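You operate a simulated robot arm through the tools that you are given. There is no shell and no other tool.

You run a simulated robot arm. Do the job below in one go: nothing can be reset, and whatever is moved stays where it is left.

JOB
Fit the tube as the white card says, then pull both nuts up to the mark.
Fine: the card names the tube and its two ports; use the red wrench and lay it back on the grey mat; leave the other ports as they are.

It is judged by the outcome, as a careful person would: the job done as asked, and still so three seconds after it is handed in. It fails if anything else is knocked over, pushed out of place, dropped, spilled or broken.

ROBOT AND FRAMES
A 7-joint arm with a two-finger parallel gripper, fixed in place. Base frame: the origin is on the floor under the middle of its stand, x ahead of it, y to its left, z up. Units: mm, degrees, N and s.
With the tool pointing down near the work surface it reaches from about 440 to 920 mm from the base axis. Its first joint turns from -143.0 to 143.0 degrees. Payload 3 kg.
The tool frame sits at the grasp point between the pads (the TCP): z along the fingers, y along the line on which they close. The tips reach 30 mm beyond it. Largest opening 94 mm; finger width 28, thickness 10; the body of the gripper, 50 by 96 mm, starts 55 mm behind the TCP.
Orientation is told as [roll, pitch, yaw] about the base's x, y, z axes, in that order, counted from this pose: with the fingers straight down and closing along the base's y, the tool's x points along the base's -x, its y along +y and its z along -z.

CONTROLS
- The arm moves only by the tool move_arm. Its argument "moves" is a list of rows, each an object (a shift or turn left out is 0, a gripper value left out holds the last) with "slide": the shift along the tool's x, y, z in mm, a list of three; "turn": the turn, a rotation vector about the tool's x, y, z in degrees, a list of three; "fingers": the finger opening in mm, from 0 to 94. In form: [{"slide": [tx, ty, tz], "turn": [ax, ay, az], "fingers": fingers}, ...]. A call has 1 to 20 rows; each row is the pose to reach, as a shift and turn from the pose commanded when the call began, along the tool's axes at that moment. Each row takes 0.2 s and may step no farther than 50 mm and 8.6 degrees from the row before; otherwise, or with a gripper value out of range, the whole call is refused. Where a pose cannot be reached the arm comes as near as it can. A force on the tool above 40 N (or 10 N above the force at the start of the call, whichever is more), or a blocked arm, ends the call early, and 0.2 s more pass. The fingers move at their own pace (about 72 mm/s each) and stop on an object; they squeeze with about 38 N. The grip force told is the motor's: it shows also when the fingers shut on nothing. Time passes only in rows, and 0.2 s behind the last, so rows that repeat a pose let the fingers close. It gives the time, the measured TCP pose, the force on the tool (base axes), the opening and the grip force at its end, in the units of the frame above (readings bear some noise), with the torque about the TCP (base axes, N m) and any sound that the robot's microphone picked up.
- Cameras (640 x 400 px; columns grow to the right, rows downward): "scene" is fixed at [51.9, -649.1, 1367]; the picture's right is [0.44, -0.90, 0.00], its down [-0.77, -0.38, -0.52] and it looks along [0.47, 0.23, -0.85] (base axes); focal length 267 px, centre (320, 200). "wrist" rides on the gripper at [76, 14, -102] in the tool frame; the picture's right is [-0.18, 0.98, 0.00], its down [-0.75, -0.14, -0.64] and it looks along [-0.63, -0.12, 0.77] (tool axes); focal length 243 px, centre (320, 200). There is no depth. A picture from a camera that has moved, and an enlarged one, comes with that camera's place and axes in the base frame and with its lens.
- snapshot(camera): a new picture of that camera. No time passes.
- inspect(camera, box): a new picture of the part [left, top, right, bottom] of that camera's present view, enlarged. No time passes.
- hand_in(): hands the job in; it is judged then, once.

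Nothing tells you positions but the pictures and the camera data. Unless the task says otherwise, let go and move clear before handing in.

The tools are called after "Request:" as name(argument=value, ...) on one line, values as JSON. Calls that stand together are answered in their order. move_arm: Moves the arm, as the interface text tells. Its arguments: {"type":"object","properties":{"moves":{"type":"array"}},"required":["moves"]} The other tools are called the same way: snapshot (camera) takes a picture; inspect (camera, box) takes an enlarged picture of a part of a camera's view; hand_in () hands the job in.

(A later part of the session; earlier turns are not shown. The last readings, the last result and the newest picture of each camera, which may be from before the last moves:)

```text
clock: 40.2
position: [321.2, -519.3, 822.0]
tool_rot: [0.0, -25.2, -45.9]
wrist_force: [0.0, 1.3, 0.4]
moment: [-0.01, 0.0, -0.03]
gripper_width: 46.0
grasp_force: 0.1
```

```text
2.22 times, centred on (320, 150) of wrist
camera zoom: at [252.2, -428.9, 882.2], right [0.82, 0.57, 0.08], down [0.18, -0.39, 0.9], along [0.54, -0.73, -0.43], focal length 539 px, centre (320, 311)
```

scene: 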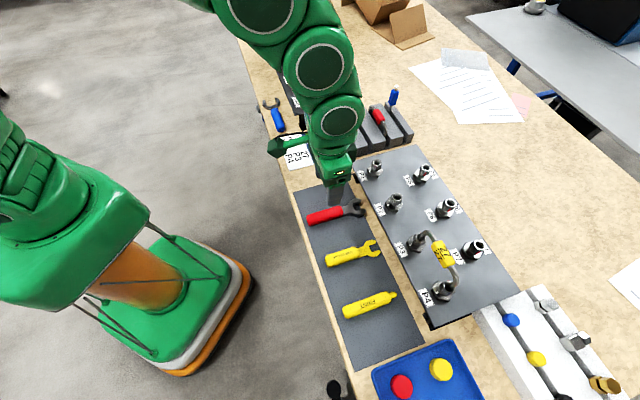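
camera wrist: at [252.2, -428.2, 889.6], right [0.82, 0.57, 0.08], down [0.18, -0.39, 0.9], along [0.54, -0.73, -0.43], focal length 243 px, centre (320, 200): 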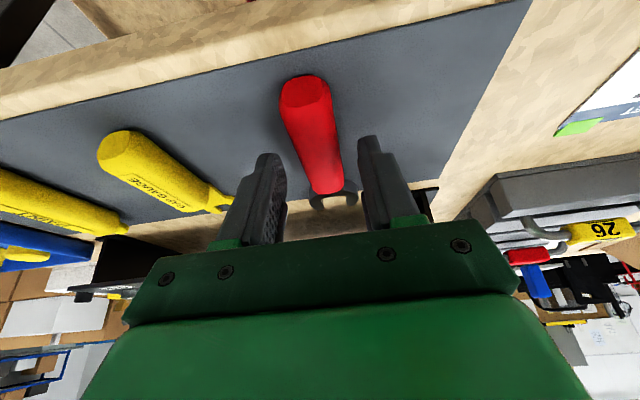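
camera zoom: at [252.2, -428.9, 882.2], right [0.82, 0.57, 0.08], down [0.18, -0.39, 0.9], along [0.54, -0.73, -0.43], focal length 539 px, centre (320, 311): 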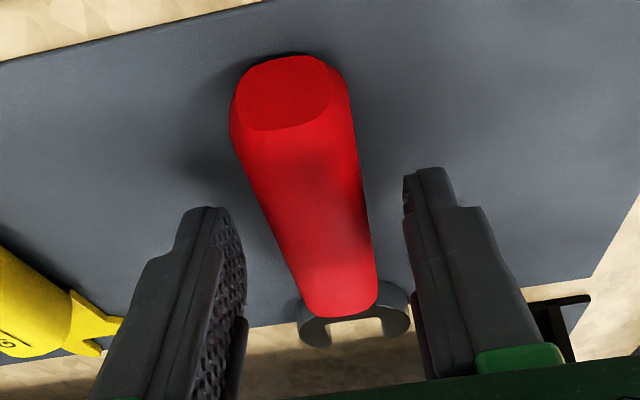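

A small gap to the mat remains. I'll lower 2 mm and close on the handle.

Request:
move_arm(moves=[{"slide": [0.4, 0, 0.9]}, {"slide": [0.8, 0, 1.8]}, {"slide": [0.8, 0, 1.8], "fingers": 36}, {"slide": [0.8, 0, 1.8], "fingers": 28}, {"slide": [0.8, 0, 1.8], "fingers": 15}, {"slide": [0.8, 0, 1.8], "fingers": 10}, {"slide": [0.8, 0, 1.8], "fingers": 10}])

Request:
inspect(camera="wrist", box=[240, 60, 400, 240])

```text
clock: 41.9
position: [319.9, -518.9, 819.6]
tool_rot: [0.1, -25.3, -45.9]
wrist_force: [0.2, -0.4, 0.6]
moment: [-0.02, -0.01, 0.05]
gripper_width: 25.2
grasp_force: 38.3
```

```text
2.22 times, centred on (320, 150) of wrist
camera zoom: at [252.5, -428.7, 880.4], right [0.82, 0.57, 0.08], down [0.18, -0.39, 0.9], along [0.54, -0.73, -0.43], focal length 539 px, centre (320, 311)
```

zoom: 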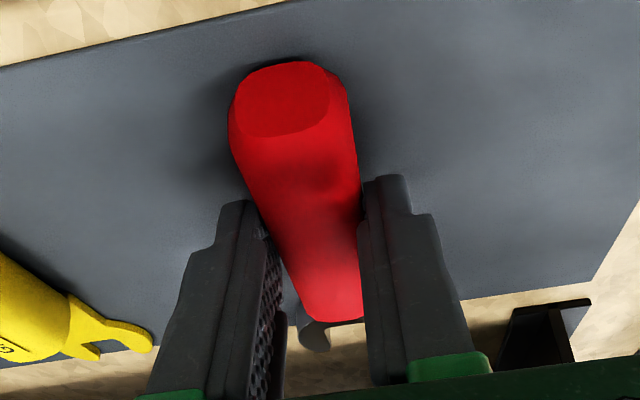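

Gripped at 25.2 mm. I'll note this mat position for the return, then lift the wrench straight up and check how it sits in the grip.

Request:
move_arm(moves=[{"slide": [-2.1, 0, -4.5]}, {"slide": [-6.3, 0, -13.6]}, {"slide": [-14.8, 0, -31.7]}, {"slide": [-27.5, 0, -58.9]}, {"slide": [-42.3, 0, -90.6]}, {"slide": [-54.9, 0, -117.8]}, {"slide": [-54.9, 0, -117.8]}])

Request:
snapshot(camera="wrist")

Request:
snapshot(camera="scene")

Request:
inspect(camera="scene", box=[310, 160, 390, 230])

```text
clock: 43.5
position: [320.7, -518.7, 950.4]
tool_rot: [0.1, -25.3, -46.0]
wrist_force: [-0.1, 0.4, -0.3]
moment: [-0.01, -0.02, 0.01]
gripper_width: 10.2
grasp_force: 0.0
```

```text
taken
camera wrist: at [251.7, -428.1, 1010.6], right [0.82, 0.57, 0.08], down [0.18, -0.39, 0.9], along [0.54, -0.73, -0.43], focal length 243 px, centre (320, 200)
```

wrist: 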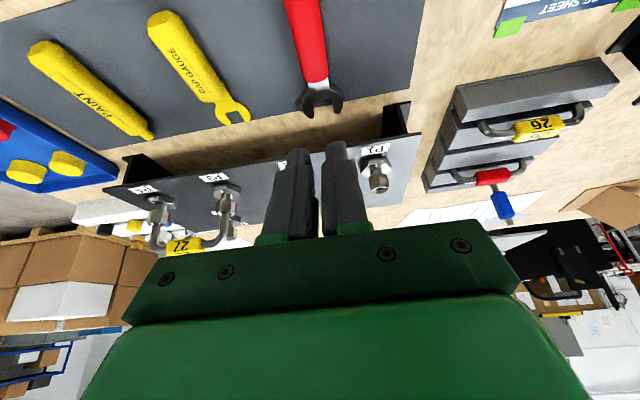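

```text
taken
```

scene: 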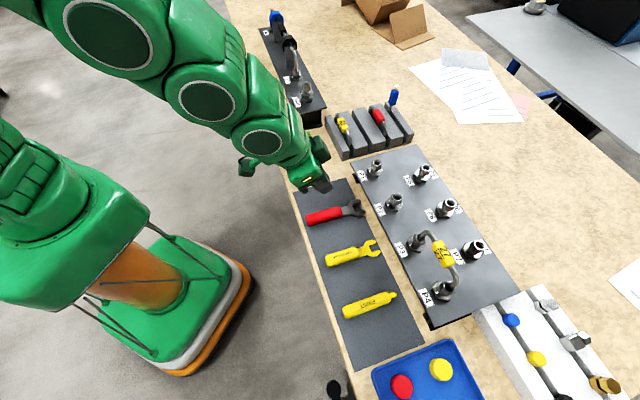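

```text
5.71 times, centred on (350, 195) of scene
camera zoom: at [51.9, -649.1, 1367.0], right [0.44, -0.9, 0.0], down [-0.77, -0.38, -0.52], along [0.47, 0.23, -0.85], focal length 1525 px, centre (149, 229)
```

zoom: 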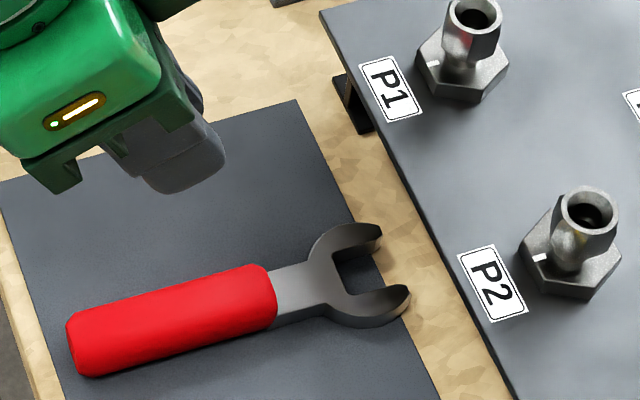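

The wrench slipped out of the leaned grip because its rounded handle was only held near its top edge. It's still lying on the mat, undropped. I'll grip it upright and deeper, and test turning the tool to yaw 135 so the wrist camera looks straight down on the jaws. First I'll straighten up.

Request:
move_arm(moves=[{"slide": [0, 0, 0], "turn": [0, 8.4, 0], "fingers": 60}, {"slide": [0, 0, 0], "turn": [0, 16.8, 0]}, {"slide": [0, 0, 0], "turn": [0, 25.3, 0]}, {"slide": [0, 0, 0], "turn": [0, 25.3, 0]}])

Request:
inspect(camera="scene", box=[295, 180, 375, 240])

```text
clock: 44.5
position: [320.3, -517.4, 949.9]
tool_rot: [0.2, 0.2, -45.7]
wrist_force: [0.2, -0.3, 0.8]
moment: [0.01, 0.0, 0.01]
gripper_width: 59.9
grasp_force: 0.2
```

```text
6.67 times, centred on (335, 210) of scene
camera zoom: at [51.9, -649.1, 1367.0], right [0.44, -0.9, 0.0], down [-0.77, -0.38, -0.52], along [0.47, 0.23, -0.85], focal length 1779 px, centre (220, 133)
```

zoom: 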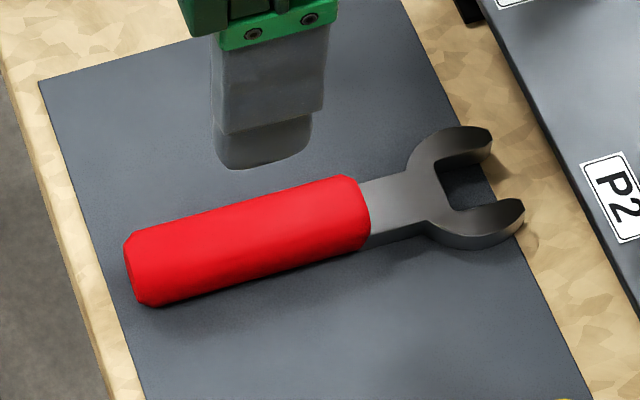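

The wrench barely moved. Now I'll test whether the arm can reach yaw 135 by rotating in place.

Request:
move_arm(moves=[{"turn": [0, 0, -8.5]}, {"turn": [0, 0, -17]}, {"turn": [0, 0, -25.5]}, {"turn": [0, 0, -34]}, {"turn": [0, 0, -42.5]}, {"turn": [0, 0, -51]}, {"turn": [0, 0, -59.5]}, {"turn": [0, 0, -68]}, {"turn": [0, 0, -76.5]}, {"turn": [0, 0, -85]}, {"turn": [0, 0, -93.5]}, {"turn": [0, 0, -102]}, {"turn": [0, 0, -110.5]}, {"turn": [0, 0, -119]}, {"turn": [0, 0, -127.5]}, {"turn": [0, 0, -136]}, {"turn": [0, 0, -144.5]}, {"turn": [0, 0, -153]}, {"turn": [0, 0, -161.5]}, {"turn": [0, 0, -170]}])

Request:
snapshot(camera="wrist")

```text
clock: 48.6
position: [320.7, -518.9, 949.6]
tool_rot: [-0.1, -0.1, 124.3]
wrist_force: [0.8, 0.5, -0.8]
moment: [0.01, -0.04, -0.03]
gripper_width: 60.1
grasp_force: 0.0
```

```text
taken
camera wrist: at [351.2, -590.3, 1052.2], right [-0.92, -0.4, 0.0], down [-0.31, 0.7, 0.64], along [-0.26, 0.59, -0.77], focal length 243 px, centre (320, 200)
```

wrist: 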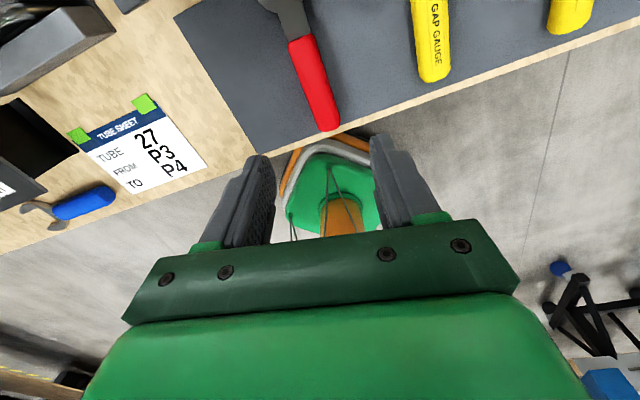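

Yaw 124 works with no limit in sight. I'll go on to about 134, over the front half of the handle, and lower a bit.

Request:
move_arm(moves=[{"slide": [10, -2.4, 15], "turn": [0, 0, -3.3], "fingers": 56}, {"slide": [20, -4.8, 30], "turn": [0, 0, -6.6]}, {"slide": [31.4, -7.3, 50], "turn": [0, 0, -9.9]}, {"slide": [31.4, -7.3, 50], "turn": [0, 0, -9.9]}])

Request:
snapshot(camera="wrist")

Request:
inspect(camera="wrist", box=[240, 0, 400, 200])

```text
clock: 49.6
position: [343.2, -531.9, 898.4]
tool_rot: [0.1, 0.0, 133.9]
wrist_force: [-0.8, -0.2, -0.3]
moment: [0.01, -0.02, -0.03]
gripper_width: 56.2
grasp_force: 0.1
out of reach, approached as far as the arm can: row 3, 4
```

```text
taken
camera wrist: at [385.8, -596.5, 1001.1], right [-0.84, -0.55, 0.0], down [-0.42, 0.64, 0.64], along [-0.35, 0.53, -0.77], focal length 243 px, centre (320, 200)
```

wrist: 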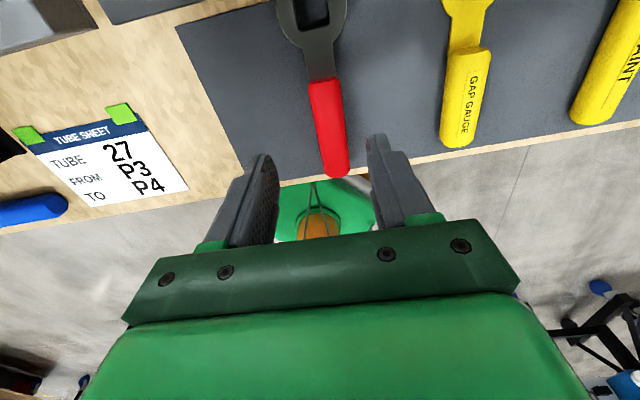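

```text
2.00 times, centred on (320, 100) of wrist
camera zoom: at [385.8, -596.5, 1001.1], right [-0.84, -0.55, 0.0], down [-0.42, 0.64, 0.64], along [-0.35, 0.53, -0.77], focal length 485 px, centre (320, 400)
```

zoom: 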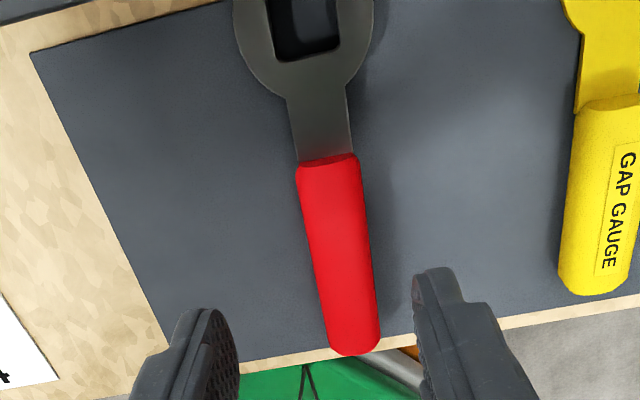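

At yaw 134 the arm reaches its limit, and P3/P4 would be worse, so I'll use yaw −45 with an upright grip and check engagement with the scene camera. I'm rotating back now.

Request:
move_arm(moves=[{"turn": [0, 0, 8.5], "slide": [0, 0, -10]}, {"turn": [0, 0, 17], "slide": [0, 0, -20]}, {"turn": [0, 0, 25.5], "slide": [0, 0, -20]}, {"turn": [0, 0, 34], "slide": [0, 0, -20]}, {"turn": [0, 0, 42.5], "slide": [0, 0, -20]}, {"turn": [0, 0, 51], "slide": [0, 0, -20]}, {"turn": [0, 0, 59.5], "slide": [0, 0, -20]}, {"turn": [0, 0, 68], "slide": [0, 0, -20]}, {"turn": [0, 0, 76.5], "slide": [0, 0, -20]}, {"turn": [0, 0, 85], "slide": [0, 0, -20]}, {"turn": [0, 0, 93.5], "slide": [0, 0, -20]}, {"turn": [0, 0, 102], "slide": [0, 0, -20]}, {"turn": [0, 0, 110.5], "slide": [0, 0, -20]}, {"turn": [0, 0, 119], "slide": [0, 0, -20]}, {"turn": [0, 0, 127.5], "slide": [0, 0, -20]}, {"turn": [0, 0, 136], "slide": [0, 0, -20]}, {"turn": [0, 0, 144.5], "slide": [0, 0, -20]}, {"turn": [0, 0, 153], "slide": [0, 0, -20]}, {"turn": [0, 0, 161.5], "slide": [0, 0, -20]}, {"turn": [0, 0, 170], "slide": [0, 0, -20]}])

```text
clock: 53.9
position: [343.0, -531.9, 919.1]
tool_rot: [0.1, 0.1, -36.1]
wrist_force: [0.6, 0.1, 1.2]
moment: [0.04, 0.01, -0.01]
gripper_width: 56.0
grasp_force: 0.1
```

Back at yaw −36. I'll finish the rotation and come down over the middle of the handle.

Request:
move_arm(moves=[{"slide": [8, -2, 20], "turn": [0, 0, 4.75]}, {"slide": [16, -4, 40], "turn": [0, 0, 9.5], "fingers": 50}, {"slide": [16, -4, 65], "turn": [0, 0, 9.5]}, {"slide": [16, -4, 80], "turn": [0, 0, 9.5]}, {"slide": [16, -4, 80], "turn": [0, 0, 9.5]}])

Request:
inspect(camera="wrist", box=[220, 40, 420, 240])

```text
clock: 55.0
position: [328.2, -525.2, 838.2]
tool_rot: [0.0, 0.1, -45.5]
wrist_force: [0.4, 0.6, -0.4]
moment: [-0.01, -0.04, 0.01]
gripper_width: 50.0
grasp_force: 0.0
```

```text
2.00 times, centred on (320, 140) of wrist
camera zoom: at [284.8, -460.6, 941.3], right [0.83, 0.56, 0.0], down [0.43, -0.64, 0.64], along [0.36, -0.53, -0.77], focal length 485 px, centre (320, 320)
```

zoom: 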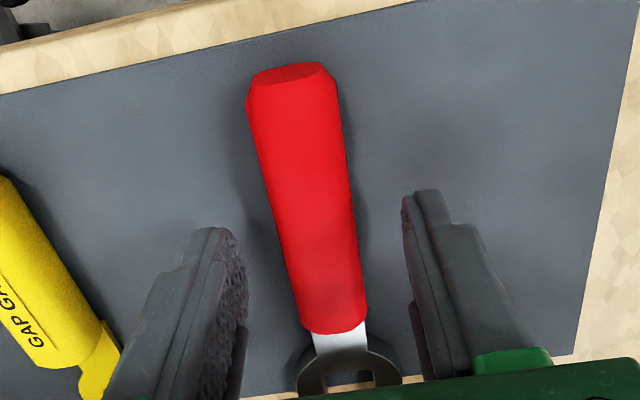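

The handle is nearly centred. I'll go down further this time, in 1 mm steps near the mat, to get a deeper grip.

Request:
move_arm(moves=[{"slide": [0, -1, 8], "turn": [0, 0, 0.5]}, {"slide": [0, -1, 16], "turn": [0, 0, 0.5]}, {"slide": [0, -1, 20], "turn": [0, 0, 0.5]}, {"slide": [0, -1, 22], "turn": [0, 0, 0.5]}, {"slide": [0, -1, 23], "turn": [0, 0, 0.5]}, {"slide": [0, -1, 24], "turn": [0, 0, 0.5]}, {"slide": [0, -1, 24], "turn": [0, 0, 0.5]}])

Request:
inspect(camera="scene", box=[305, 195, 355, 235])

```text
clock: 56.6
position: [327.6, -525.4, 815.3]
tool_rot: [0.2, 0.0, -45.9]
wrist_force: [0.7, 0.5, -0.3]
moment: [0.0, 0.03, 0.01]
gripper_width: 50.2
grasp_force: 0.2
```

```text
10.00 times, centred on (330, 215) of scene
camera zoom: at [51.9, -649.1, 1367.0], right [0.44, -0.9, 0.0], down [-0.77, -0.38, -0.52], along [0.47, 0.23, -0.85], focal length 2669 px, centre (220, 50)
```

zoom: 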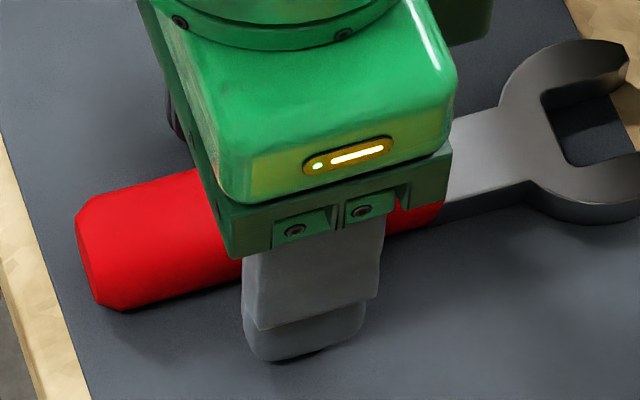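

Request:
move_arm(moves=[{"slide": [0, 0, 1]}, {"slide": [0, 0, 1.5]}, {"slide": [0, 0, 2]}, {"slide": [0, 0, 2]}])

```text
clock: 57.6
position: [327.7, -525.4, 813.2]
tool_rot: [0.1, 0.1, -45.9]
wrist_force: [0.0, 0.4, 0.1]
moment: [0.0, -0.01, -0.01]
gripper_width: 49.9
grasp_force: 0.1
```

No mat contact yet, with the tips at about 783. That is deep enough to hold the handle below its widest line, so I'll close and lift a little to test.

Request:
move_arm(moves=[{"slide": [0, 0, 0], "fingers": 36}, {"slide": [0, 0, 0], "fingers": 28}, {"slide": [0, 0, 0], "fingers": 15}, {"slide": [0, 0, 0], "fingers": 5}, {"slide": [0, 0, 0], "fingers": 5}, {"slide": [0, 0, -2]}, {"slide": [0, 0, -5]}, {"slide": [0, 0, -10]}, {"slide": [0, 0, -10]}])

Request:
inspect(camera="scene", box=[295, 180, 375, 240])

```text
clock: 59.6
position: [326.3, -525.3, 823.7]
tool_rot: [0.1, 0.1, -45.9]
wrist_force: [-2.0, 0.1, -0.5]
moment: [0.02, 0.0, 0.0]
gripper_width: 25.0
grasp_force: 38.5
```

```text
6.67 times, centred on (335, 210) of scene
camera zoom: at [51.9, -649.1, 1367.0], right [0.44, -0.9, 0.0], down [-0.77, -0.38, -0.52], along [0.47, 0.23, -0.85], focal length 1779 px, centre (220, 133)
```

zoom: 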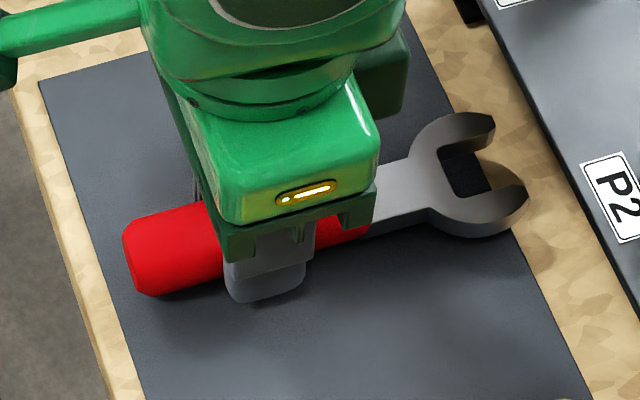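

The wrench is held at 25 mm width. I'll lift it higher and check its attitude in the grip.

Request:
move_arm(moves=[{"slide": [0, 0, -20]}, {"slide": [0, 0, -45]}, {"slide": [0, 0, -75]}, {"slide": [0, 0, -105]}, {"slide": [0, 0, -105]}])

Request:
snapshot(camera="wrist")

Request:
snapshot(camera="scene")

Request:
inspect(camera="scene", box=[310, 160, 390, 230])

```text
clock: 60.9
position: [327.0, -524.9, 928.0]
tool_rot: [0.0, 0.1, -45.9]
wrist_force: [0.2, 0.3, -1.5]
moment: [-0.01, 0.02, 0.0]
gripper_width: 25.4
grasp_force: 37.8
```

```text
taken
camera wrist: at [283.9, -460.6, 1030.6], right [0.83, 0.55, 0.0], down [0.42, -0.64, 0.64], along [0.35, -0.53, -0.77], focal length 243 px, centre (320, 200)
```

wrist: 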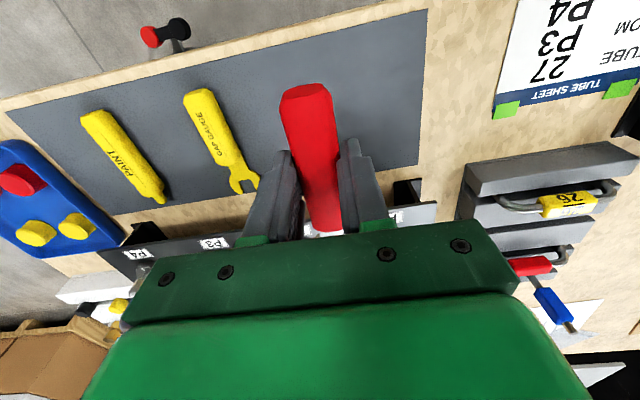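

```text
taken
```

scene: 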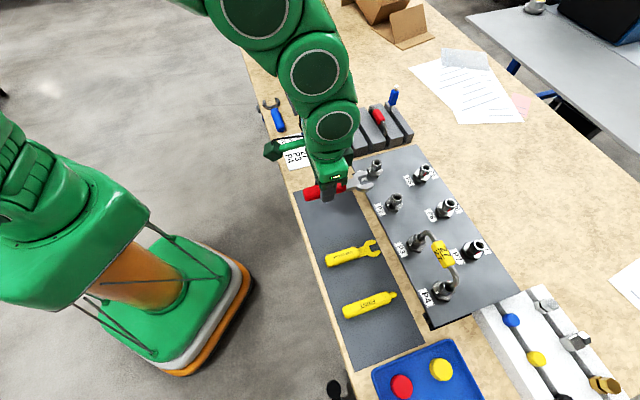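

```text
5.71 times, centred on (350, 195) of scene
camera zoom: at [51.9, -649.1, 1367.0], right [0.44, -0.9, 0.0], down [-0.77, -0.38, -0.52], along [0.47, 0.23, -0.85], focal length 1525 px, centre (149, 229)
```

zoom: 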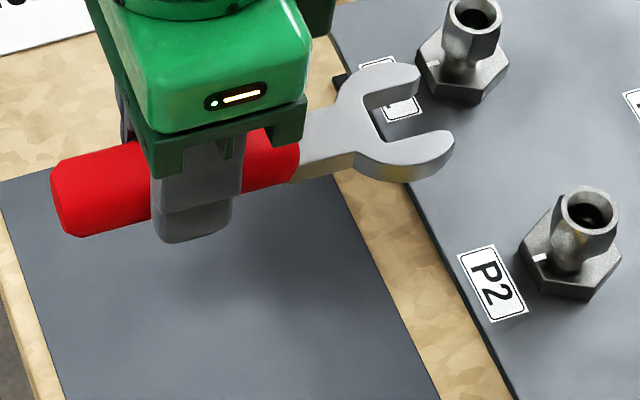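

The wrench is level, with its jaw throat about 76 mm ahead of the TCP and a 21–22 mm opening. I'll raise it and move over P3/P4 to see the hex orientations and red stripes from above.

Request:
move_arm(moves=[{"slide": [0, 0, -35]}, {"slide": [-15, -15, -62]}, {"slide": [-46, -45, -62]}, {"slide": [-77, -75.5, -62]}, {"slide": [-108, -106, -62]}, {"slide": [-139, -136.5, -62]}, {"slide": [-170, -167, -62]}, {"slide": [-201, -197.4, -62]}, {"slide": [-201, -197.4, -62]}])

Request:
snapshot(camera="wrist")

Request:
snapshot(camera="scene")

```text
clock: 62.9
position: [322.3, -797.2, 987.1]
tool_rot: [0.1, 0.0, -45.9]
wrist_force: [-1.0, 0.3, -1.5]
moment: [0.08, -0.07, 0.03]
gripper_width: 25.0
grasp_force: 37.7
out of reach, approached as far as the arm can: row 8, 9
```

```text
taken
camera wrist: at [279.3, -733.1, 1090.3], right [0.83, 0.55, 0.0], down [0.42, -0.64, 0.64], along [0.35, -0.53, -0.77], focal length 243 px, centre (320, 200)
```

wrist: 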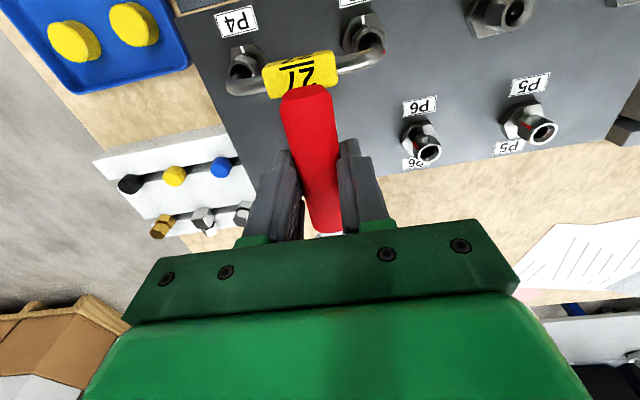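

```text
taken
```

scene: 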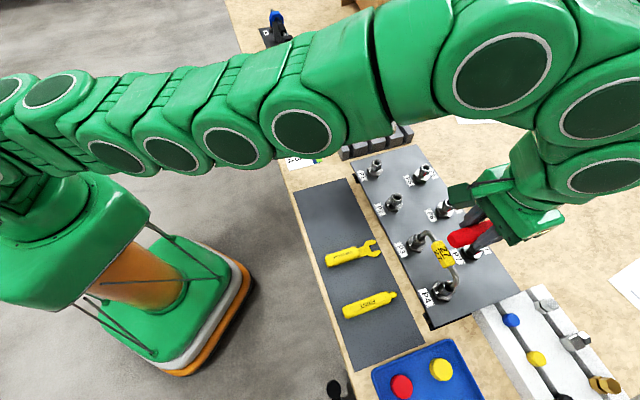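

Request:
inspect(camera="wrist", box=[215, 30, 275, 100])

Request:
inspect(camera="wrist", box=[330, 0, 400, 80])

Request:
inspect(camera="scene", box=[425, 270, 465, 305])

Request:
inspect(camera="scene", box=[400, 220, 440, 255])

```text
5.71 times, centred on (245, 65) of wrist
camera zoom: at [279.3, -733.1, 1090.3], right [0.83, 0.55, 0.0], down [0.42, -0.64, 0.64], along [0.35, -0.53, -0.77], focal length 1386 px, centre (749, 971)
```

zoom: 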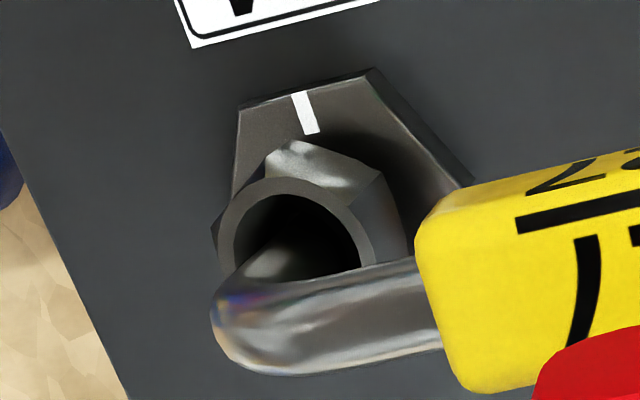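

```text
5.00 times, centred on (365, 40) of wrist
camera zoom: at [279.3, -733.1, 1090.3], right [0.83, 0.55, 0.0], down [0.42, -0.64, 0.64], along [0.35, -0.53, -0.77], focal length 1213 px, centre (95, 1000)
```

zoom: 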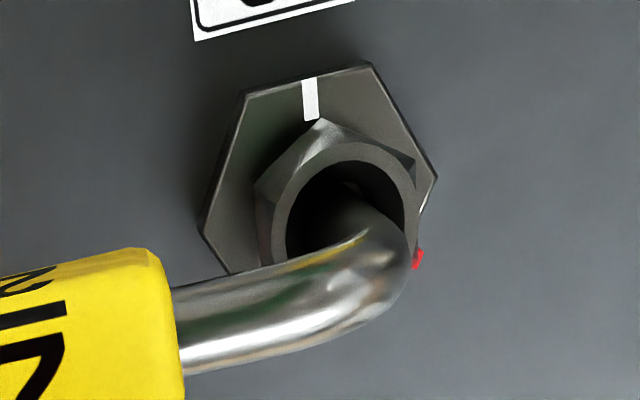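

```text
11.43 times, centred on (445, 288) of scene
camera zoom: at [51.9, -649.1, 1367.0], right [0.44, -0.9, 0.0], down [-0.77, -0.38, -0.52], along [0.47, 0.23, -0.85], focal length 3050 px, centre (-1109, -800)
```

zoom: 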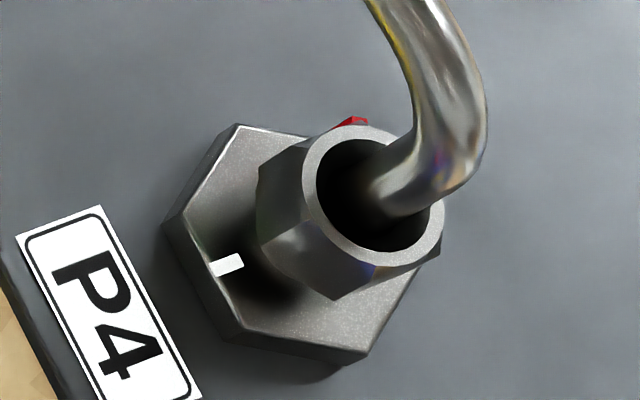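

```text
11.43 times, centred on (420, 238) of scene
camera zoom: at [51.9, -649.1, 1367.0], right [0.44, -0.9, 0.0], down [-0.77, -0.38, -0.52], along [0.47, 0.23, -0.85], focal length 3050 px, centre (-823, -229)
```

zoom: 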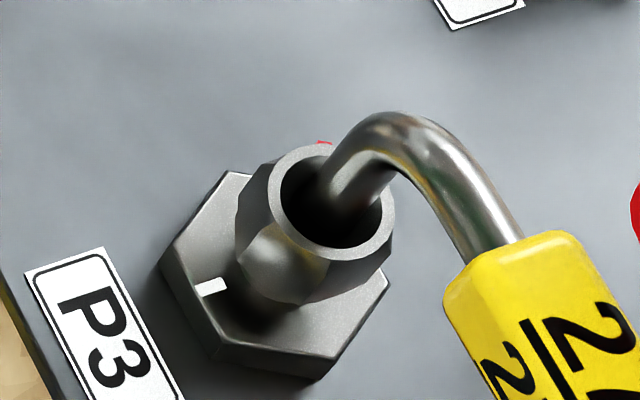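

The hex detail is clear now. On both P3 and P4 a nut corner points at the tick, and the red stripe sits on the corner 120° clockwise of it, so each nut needs about 240° clockwise in 60° indexes. I'll move the wrench to the mat side of P3, still above nut height.

Request:
move_arm(moves=[{"slide": [35, 9, 0]}, {"slide": [70, 18, 0]}, {"slide": [105, 27, 0]}, {"slide": [140, 36, 0]}, {"slide": [162.4, 43.9, 0], "turn": [0, 0, -0.8]}, {"slide": [162.4, 43.9, 0], "turn": [0, 0, -0.8]}])

Request:
snapshot(camera="wrist")

Request:
snapshot(camera="scene")

```text
clock: 64.2
position: [242.0, -649.1, 987.6]
tool_rot: [0.1, 0.0, -45.1]
wrist_force: [0.1, 0.2, -1.4]
moment: [0.03, 0.03, 0.04]
gripper_width: 25.1
grasp_force: 37.8
```

```text
taken
camera wrist: at [199.1, -585.3, 1088.9], right [0.83, 0.56, 0.0], down [0.43, -0.63, 0.64], along [0.36, -0.53, -0.77], focal length 243 px, centre (320, 200)
```

wrist: 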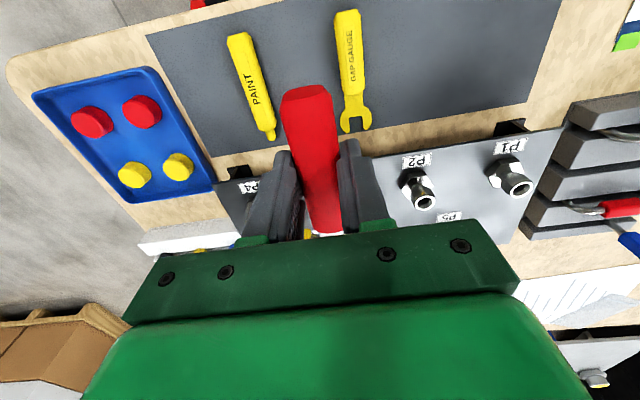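

```text
taken
```

scene: 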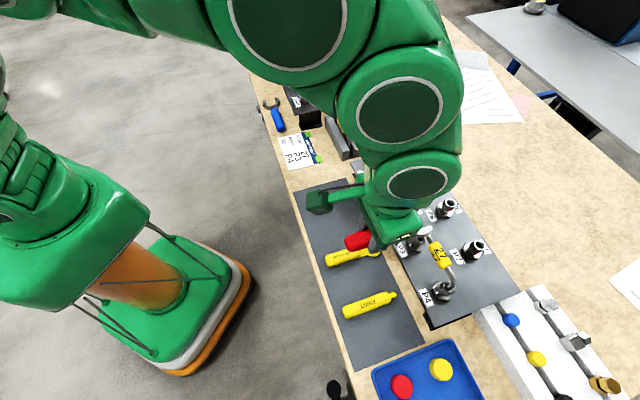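

The wrench is lined up on the mat side of P3. I'll lower it to nut height while still retracted.

Request:
move_arm(moves=[{"slide": [0.2, -1.5, 35]}, {"slide": [0.2, -1.5, 70]}, {"slide": [0.2, -1.5, 90]}, {"slide": [0.2, -1.5, 97]}, {"slide": [0.2, -1.5, 97]}])

Request:
snapshot(camera="wrist")

Request:
inspect(camera="scene", box=[380, 200, 480, 280])

```text
clock: 65.5
position: [241.2, -649.8, 890.0]
tool_rot: [0.2, 0.1, -45.1]
wrist_force: [0.0, -0.1, -2.0]
moment: [0.01, 0.02, -0.02]
gripper_width: 25.0
grasp_force: 38.0
```

```text
taken
camera wrist: at [197.3, -586.1, 992.2], right [0.83, 0.56, 0.0], down [0.43, -0.64, 0.64], along [0.36, -0.53, -0.77], focal length 243 px, centre (320, 200)
```

wrist: 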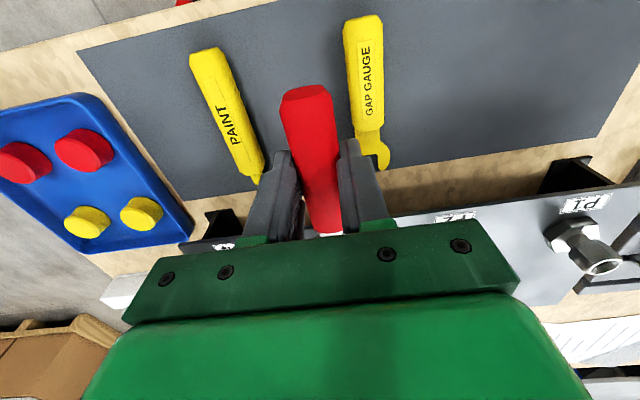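

```text
5.00 times, centred on (430, 240) of scene
camera zoom: at [51.9, -649.1, 1367.0], right [0.44, -0.9, 0.0], down [-0.77, -0.38, -0.52], along [0.47, 0.23, -0.85], focal length 1334 px, centre (-230, 0)
```

zoom: 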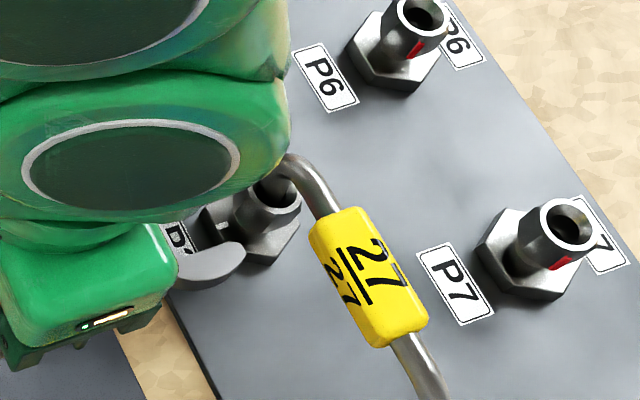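

Request:
inspect(camera="scene", box=[405, 225, 445, 260])

```text
11.43 times, centred on (425, 242) of scene
camera zoom: at [51.9, -649.1, 1367.0], right [0.44, -0.9, 0.0], down [-0.77, -0.38, -0.52], along [0.47, 0.23, -0.85], focal length 3050 px, centre (-880, -286)
```

zoom: 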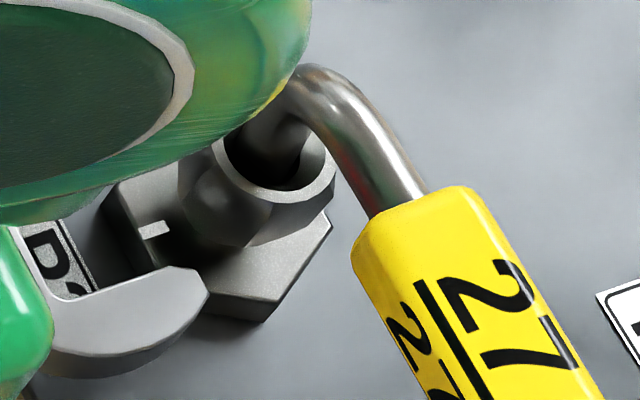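

Only the lower jaw and part of the nut are visible, but they fit my computed geometry, with the wrench axis within about 1 mm of the P3 nut axis. I'll advance slowly and watch for contact.

Request:
move_arm(moves=[{"slide": [-5, 0.2, 0]}, {"slide": [-10, 0.2, 0]}, {"slide": [-13, 0.2, 0]}, {"slide": [-15, 0.2, 0]}, {"slide": [-15, 0.2, 0]}])

Request:
inspect(camera="scene", box=[405, 225, 445, 260])

```text
clock: 66.7
position: [251.4, -661.4, 891.5]
tool_rot: [0.1, 0.1, -45.1]
wrist_force: [-1.0, -1.4, -1.1]
moment: [-0.06, 0.03, -0.13]
gripper_width: 25.2
grasp_force: 37.9
```

```text
11.43 times, centred on (425, 242) of scene
camera zoom: at [51.9, -649.1, 1367.0], right [0.44, -0.9, 0.0], down [-0.77, -0.38, -0.52], along [0.47, 0.23, -0.85], focal length 3050 px, centre (-880, -286)
```

zoom: 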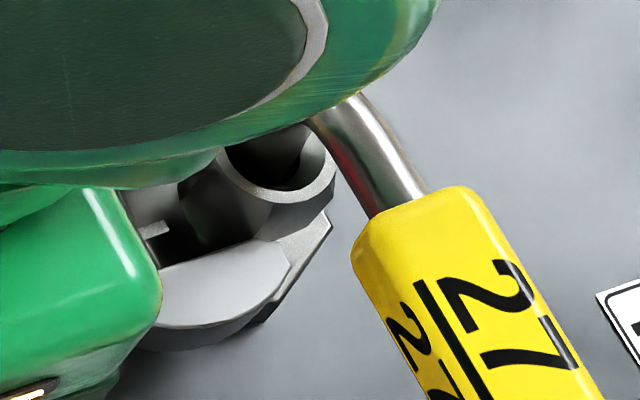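

There's a light sideways touch at the jaw tip, which tells me the nut is slightly to the −y side. I'll shift 0.6 mm that way and advance a little further.

Request:
move_arm(moves=[{"slide": [2, -0.6, 0]}, {"slide": [0, -0.6, 0]}, {"slide": [-2, -0.6, 0]}, {"slide": [-3.5, -0.6, 0]}, {"slide": [-3.5, -0.6, 0]}])

Request:
inspect(camera="scene", box=[405, 225, 445, 260])

```text
clock: 67.8
position: [253.1, -663.0, 890.9]
tool_rot: [0.1, 0.1, -45.1]
wrist_force: [-1.0, -1.0, -0.6]
moment: [0.06, 0.08, -0.13]
gripper_width: 24.9
grasp_force: 37.9
```

```text
11.43 times, centred on (425, 242) of scene
camera zoom: at [51.9, -649.1, 1367.0], right [0.44, -0.9, 0.0], down [-0.77, -0.38, -0.52], along [0.47, 0.23, -0.85], focal length 3050 px, centre (-880, -286)
```

zoom: 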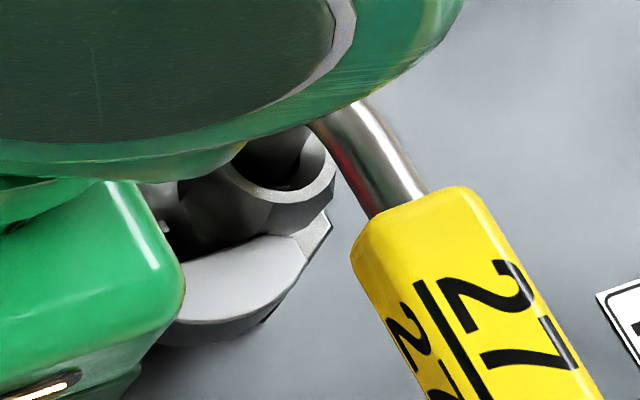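

The jaw is sliding onto the nut with only about 1.5 N sideways. I'll continue in to full depth.

Request:
move_arm(moves=[{"slide": [-2, -0.4, 0]}, {"slide": [-4, -0.5, 0]}, {"slide": [-6, -0.5, 0]}, {"slide": [-8, -0.5, 0]}, {"slide": [-9.5, -0.5, 0]}, {"slide": [-9.5, -0.5, 0]}])

Request:
inspect(camera="scene", box=[405, 225, 445, 260])

```text
clock: 69.2
position: [258.9, -670.3, 890.4]
tool_rot: [0.1, 0.2, -45.2]
wrist_force: [0.1, 0.3, -1.6]
moment: [0.01, 0.01, -0.02]
gripper_width: 24.8
grasp_force: 38.1
```

```text
11.43 times, centred on (425, 242) of scene
camera zoom: at [51.9, -649.1, 1367.0], right [0.44, -0.9, 0.0], down [-0.77, -0.38, -0.52], along [0.47, 0.23, -0.85], focal length 3050 px, centre (-880, -286)
```

zoom: 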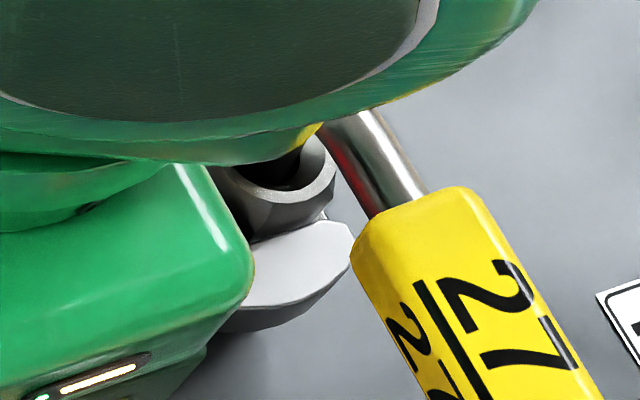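

The jaws are around the P3 nut with no side load. I'll seat it 1.5 mm further, then start a careful 10° clockwise pull and read the torque.

Request:
move_arm(moves=[{"slide": [-1.5, 0, 0]}, {"slide": [-1.54, 2.39, 0], "turn": [0, 0, 1.5]}, {"slide": [-1.69, 5.57, 0], "turn": [0, 0, 3.5]}, {"slide": [-2.0, 9.54, 0], "turn": [0, 0, 6]}, {"slide": [-2.39, 12.7, 0], "turn": [0, 0, 8]}, {"slide": [-2.89, 15.85, 0], "turn": [0, 0, 10]}, {"slide": [-2.89, 15.85, 0], "turn": [0, 0, 10]}])

Request:
inspect(camera="scene", box=[405, 225, 445, 260])

```text
clock: 70.8
position: [273.2, -661.2, 889.8]
tool_rot: [0.0, 0.1, -55.1]
wrist_force: [-2.5, -0.6, -1.6]
moment: [-0.05, 0.06, -0.21]
gripper_width: 25.2
grasp_force: 38.0
```

```text
11.43 times, centred on (425, 242) of scene
camera zoom: at [51.9, -649.1, 1367.0], right [0.44, -0.9, 0.0], down [-0.77, -0.38, -0.52], along [0.47, 0.23, -0.85], focal length 3050 px, centre (-880, -286)
```

zoom: 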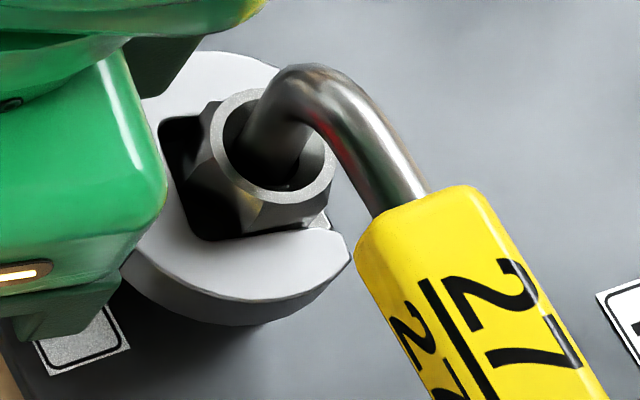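

Now the view is clear, and the P3 nut sits inside the jaws. I'll zoom in to see whether it turned with the wrench.

Request:
inspect(camera="scene", box=[411, 225, 439, 247])

```text
16.00 times, centred on (425, 236) of scene
camera zoom: at [51.9, -649.1, 1367.0], right [0.44, -0.9, 0.0], down [-0.77, -0.38, -0.52], along [0.47, 0.23, -0.85], focal length 4270 px, centre (-1360, -376)
```

zoom: 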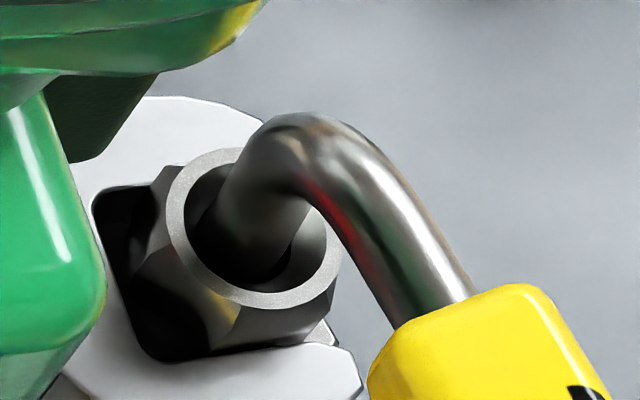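

The nut's front corner moved with the wrench, at a torque of only about 0.2 N·m. I'll continue the clockwise pull another 20° while watching the forces.

Request:
move_arm(moves=[{"slide": [-0.35, 7.93, 0], "turn": [0, 0, 5]}, {"slide": [-1.38, 15.8, 0], "turn": [0, 0, 10]}, {"slide": [-3.1, 23.55, 0], "turn": [0, 0, 15]}, {"slide": [-5.49, 31.12, 0], "turn": [0, 0, 20]}, {"slide": [-5.49, 31.12, 0], "turn": [0, 0, 20]}])

Request:
inspect(camera="scene", box=[405, 225, 445, 260])

```text
clock: 72.0
position: [302.5, -647.4, 890.7]
tool_rot: [0.0, 0.1, -75.3]
wrist_force: [0.0, 0.7, -1.1]
moment: [0.02, 0.01, -0.05]
gripper_width: 25.0
grasp_force: 37.6
```

```text
11.43 times, centred on (425, 242) of scene
camera zoom: at [51.9, -649.1, 1367.0], right [0.44, -0.9, 0.0], down [-0.77, -0.38, -0.52], along [0.47, 0.23, -0.85], focal length 3050 px, centre (-880, -286)
```

zoom: 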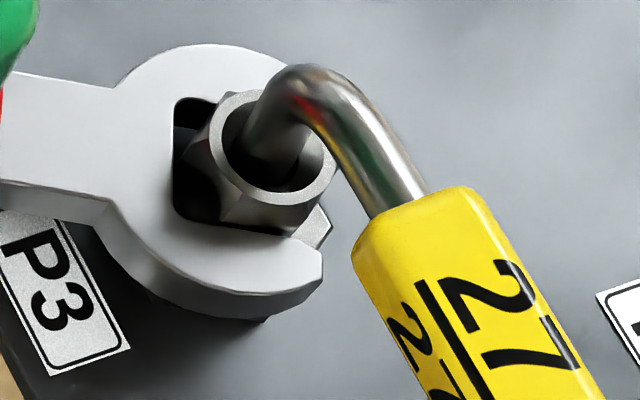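

Request:
inspect(camera="scene", box=[411, 225, 439, 247])

```text
16.00 times, centred on (425, 236) of scene
camera zoom: at [51.9, -649.1, 1367.0], right [0.44, -0.9, 0.0], down [-0.77, -0.38, -0.52], along [0.47, 0.23, -0.85], focal length 4270 px, centre (-1360, -376)
```

zoom: 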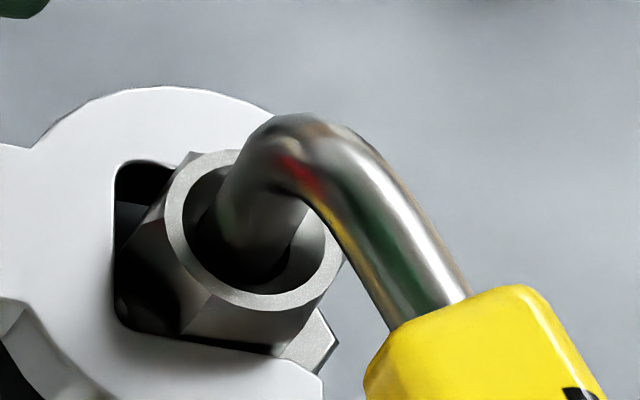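

The nut is turning together with the wrench at very low torque. I'll complete the stroke to 60° total.

Request:
move_arm(moves=[{"slide": [-0.5, 9.5, 0], "turn": [0, 0, 6]}, {"slide": [-1.99, 18.9, 0], "turn": [0, 0, 12]}, {"slide": [-4.45, 28.1, 0], "turn": [0, 0, 18]}, {"slide": [-7.87, 37.0, 0], "turn": [0, 0, 24]}, {"slide": [-12.2, 45.5, 0], "turn": [0, 0, 30]}, {"slide": [-12.2, 45.5, 0], "turn": [0, 0, 30]}])

Request:
inspect(camera="scene", box=[405, 220, 445, 255])

Request:
snapshot(camera="wrist")

Request:
snapshot(camera="scene")

```text
clock: 73.5
position: [348.7, -647.9, 891.8]
tool_rot: [0.0, 0.2, -105.2]
wrist_force: [1.5, 0.4, -1.1]
moment: [-0.01, -0.02, 0.11]
gripper_width: 25.1
grasp_force: 38.3
```

```text
11.43 times, centred on (425, 238) of scene
camera zoom: at [51.9, -649.1, 1367.0], right [0.44, -0.9, 0.0], down [-0.77, -0.38, -0.52], along [0.47, 0.23, -0.85], focal length 3050 px, centre (-880, -229)
```

zoom: 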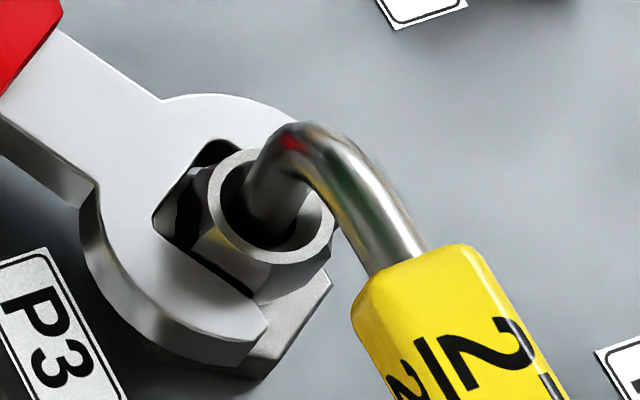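

```text
taken
camera wrist: at [382.4, -578.0, 993.5], right [0.9, -0.44, 0.0], down [-0.33, -0.69, 0.64], along [-0.28, -0.58, -0.77], focal length 243 px, centre (320, 200)
```

wrist: 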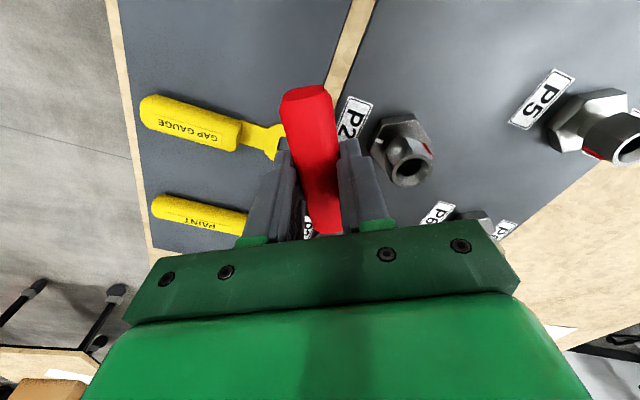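

```text
taken
```

scene: 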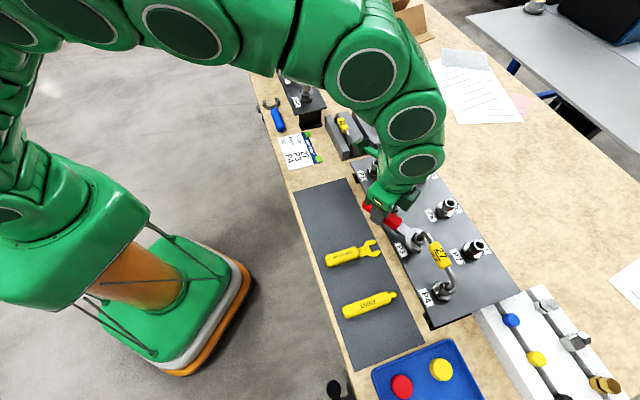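

The first 60° stroke is done, with the handle now at azimuth 75°. I'll pull the wrench straight back off the nut and inspect the nut before swinging back for the next stroke.

Request:
move_arm(moves=[{"slide": [8, 0, 0]}, {"slide": [18, 0, 0]}, {"slide": [32, 0, 0]}, {"slide": [32, 0, 0]}])

Request:
inspect(camera="scene", box=[405, 220, 445, 255])

Request:
inspect(camera="scene", box=[411, 225, 439, 247])

```text
clock: 74.5
position: [357.5, -616.9, 891.2]
tool_rot: [-0.1, 0.1, -105.2]
wrist_force: [0.2, -0.2, -0.4]
moment: [0.06, -0.04, 0.01]
gripper_width: 25.2
grasp_force: 38.5
```

```text
11.43 times, centred on (425, 238) of scene
camera zoom: at [51.9, -649.1, 1367.0], right [0.44, -0.9, 0.0], down [-0.77, -0.38, -0.52], along [0.47, 0.23, -0.85], focal length 3050 px, centre (-880, -229)
```

zoom: 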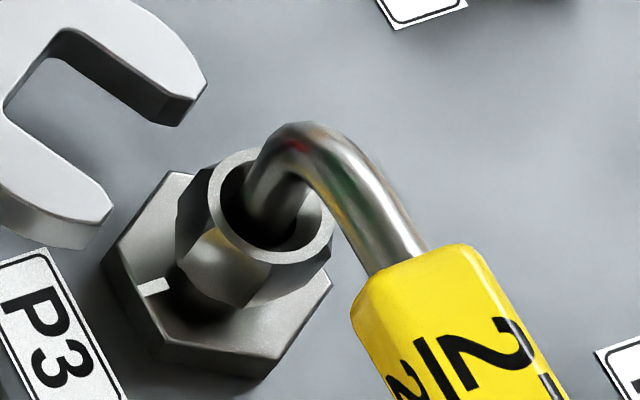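

```text
16.00 times, centred on (425, 236) of scene
camera zoom: at [51.9, -649.1, 1367.0], right [0.44, -0.9, 0.0], down [-0.77, -0.38, -0.52], along [0.47, 0.23, -0.85], focal length 4270 px, centre (-1360, -376)
```

zoom: 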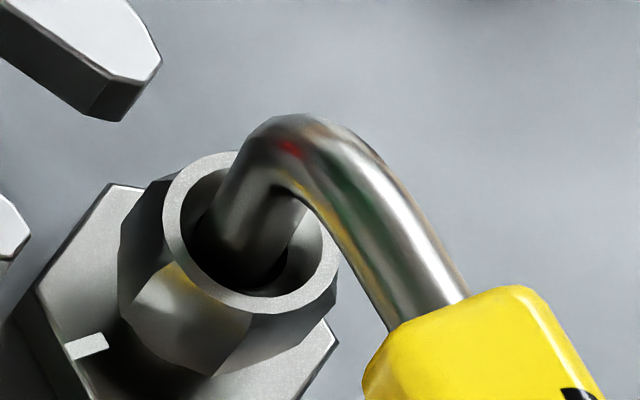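

The red stripe has turned out of sight behind the nut and the hex has indexed by 60°, as expected. I'll swing the wrench back around the nut axis to azimuth 136° at a clear radius.

Request:
move_arm(moves=[{"slide": [-1.09, -16.32, 0], "turn": [0, 0, -7.625]}, {"slide": [-4.33, -32.35, 0], "turn": [0, 0, -15.25]}, {"slide": [-9.67, -47.81, 0], "turn": [0, 0, -22.875]}, {"slide": [-17.02, -62.43, 0], "turn": [0, 0, -30.5]}, {"slide": [-26.24, -75.94, 0], "turn": [0, 0, -38.125]}, {"slide": [-37.17, -88.1, 0], "turn": [0, 0, -45.75]}, {"slide": [-49.62, -98.71, 0], "turn": [0, 0, -53.375]}, {"slide": [-63.37, -107.58, 0], "turn": [0, 0, -61]}, {"slide": [-63.37, -107.58, 0], "turn": [0, 0, -61]}])

Request:
inspect(camera="scene", box=[405, 225, 445, 260])

```text
clock: 76.5
position: [237.0, -650.0, 890.5]
tool_rot: [0.1, 0.1, -44.0]
wrist_force: [-0.3, -0.8, -0.6]
moment: [0.0, 0.01, 0.02]
gripper_width: 25.2
grasp_force: 37.5
```

```text
11.43 times, centred on (425, 242) of scene
camera zoom: at [51.9, -649.1, 1367.0], right [0.44, -0.9, 0.0], down [-0.77, -0.38, -0.52], along [0.47, 0.23, -0.85], focal length 3050 px, centre (-880, -286)
```

zoom: 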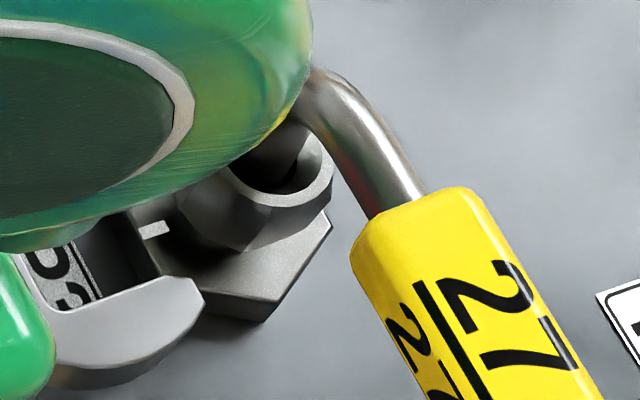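

The geometry matches, with the wrench axis passing 0.3 mm from the P3 axis. I'll advance onto the nut slowly.

Request:
move_arm(moves=[{"slide": [-8, 0, 0]}, {"slide": [-15, 0, 0]}, {"slide": [-18, 0, 0]}, {"slide": [-20, 0, 0]}, {"slide": [-22, 0, 0]}, {"slide": [-22, 0, 0]}])

```text
clock: 77.8
position: [252.8, -665.8, 891.0]
tool_rot: [0.1, 0.1, -44.1]
wrist_force: [0.6, 1.2, -1.6]
moment: [0.04, 0.0, 0.05]
gripper_width: 25.1
grasp_force: 38.5
```

Request:
move_arm(moves=[{"slide": [-2, 0.2, 0]}, {"slide": [-4, 0.3, 0]}, {"slide": [-6, 0.3, 0]}, {"slide": [-8, 0.3, 0]}, {"slide": [-10, 0.3, 0]}, {"slide": [-10, 0.3, 0]}])

Request:
inspect(camera="scene", box=[405, 225, 445, 260])

```text
clock: 79.2
position: [260.1, -673.0, 890.1]
tool_rot: [0.0, 0.1, -44.1]
wrist_force: [0.1, 0.7, -0.9]
moment: [0.02, 0.03, 0.01]
gripper_width: 25.2
grasp_force: 37.8
```

```text
11.43 times, centred on (425, 242) of scene
camera zoom: at [51.9, -649.1, 1367.0], right [0.44, -0.9, 0.0], down [-0.77, -0.38, -0.52], along [0.47, 0.23, -0.85], focal length 3050 px, centre (-880, -286)
```

zoom: 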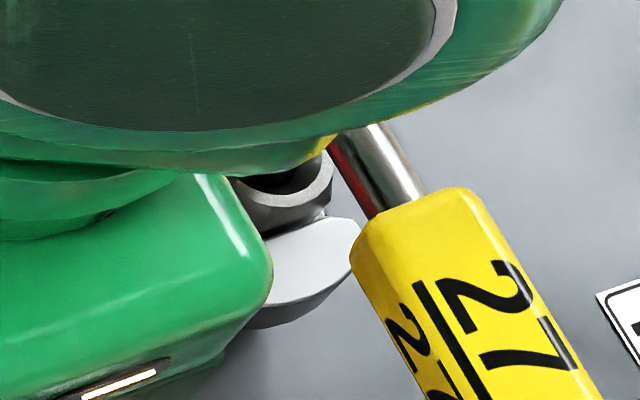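

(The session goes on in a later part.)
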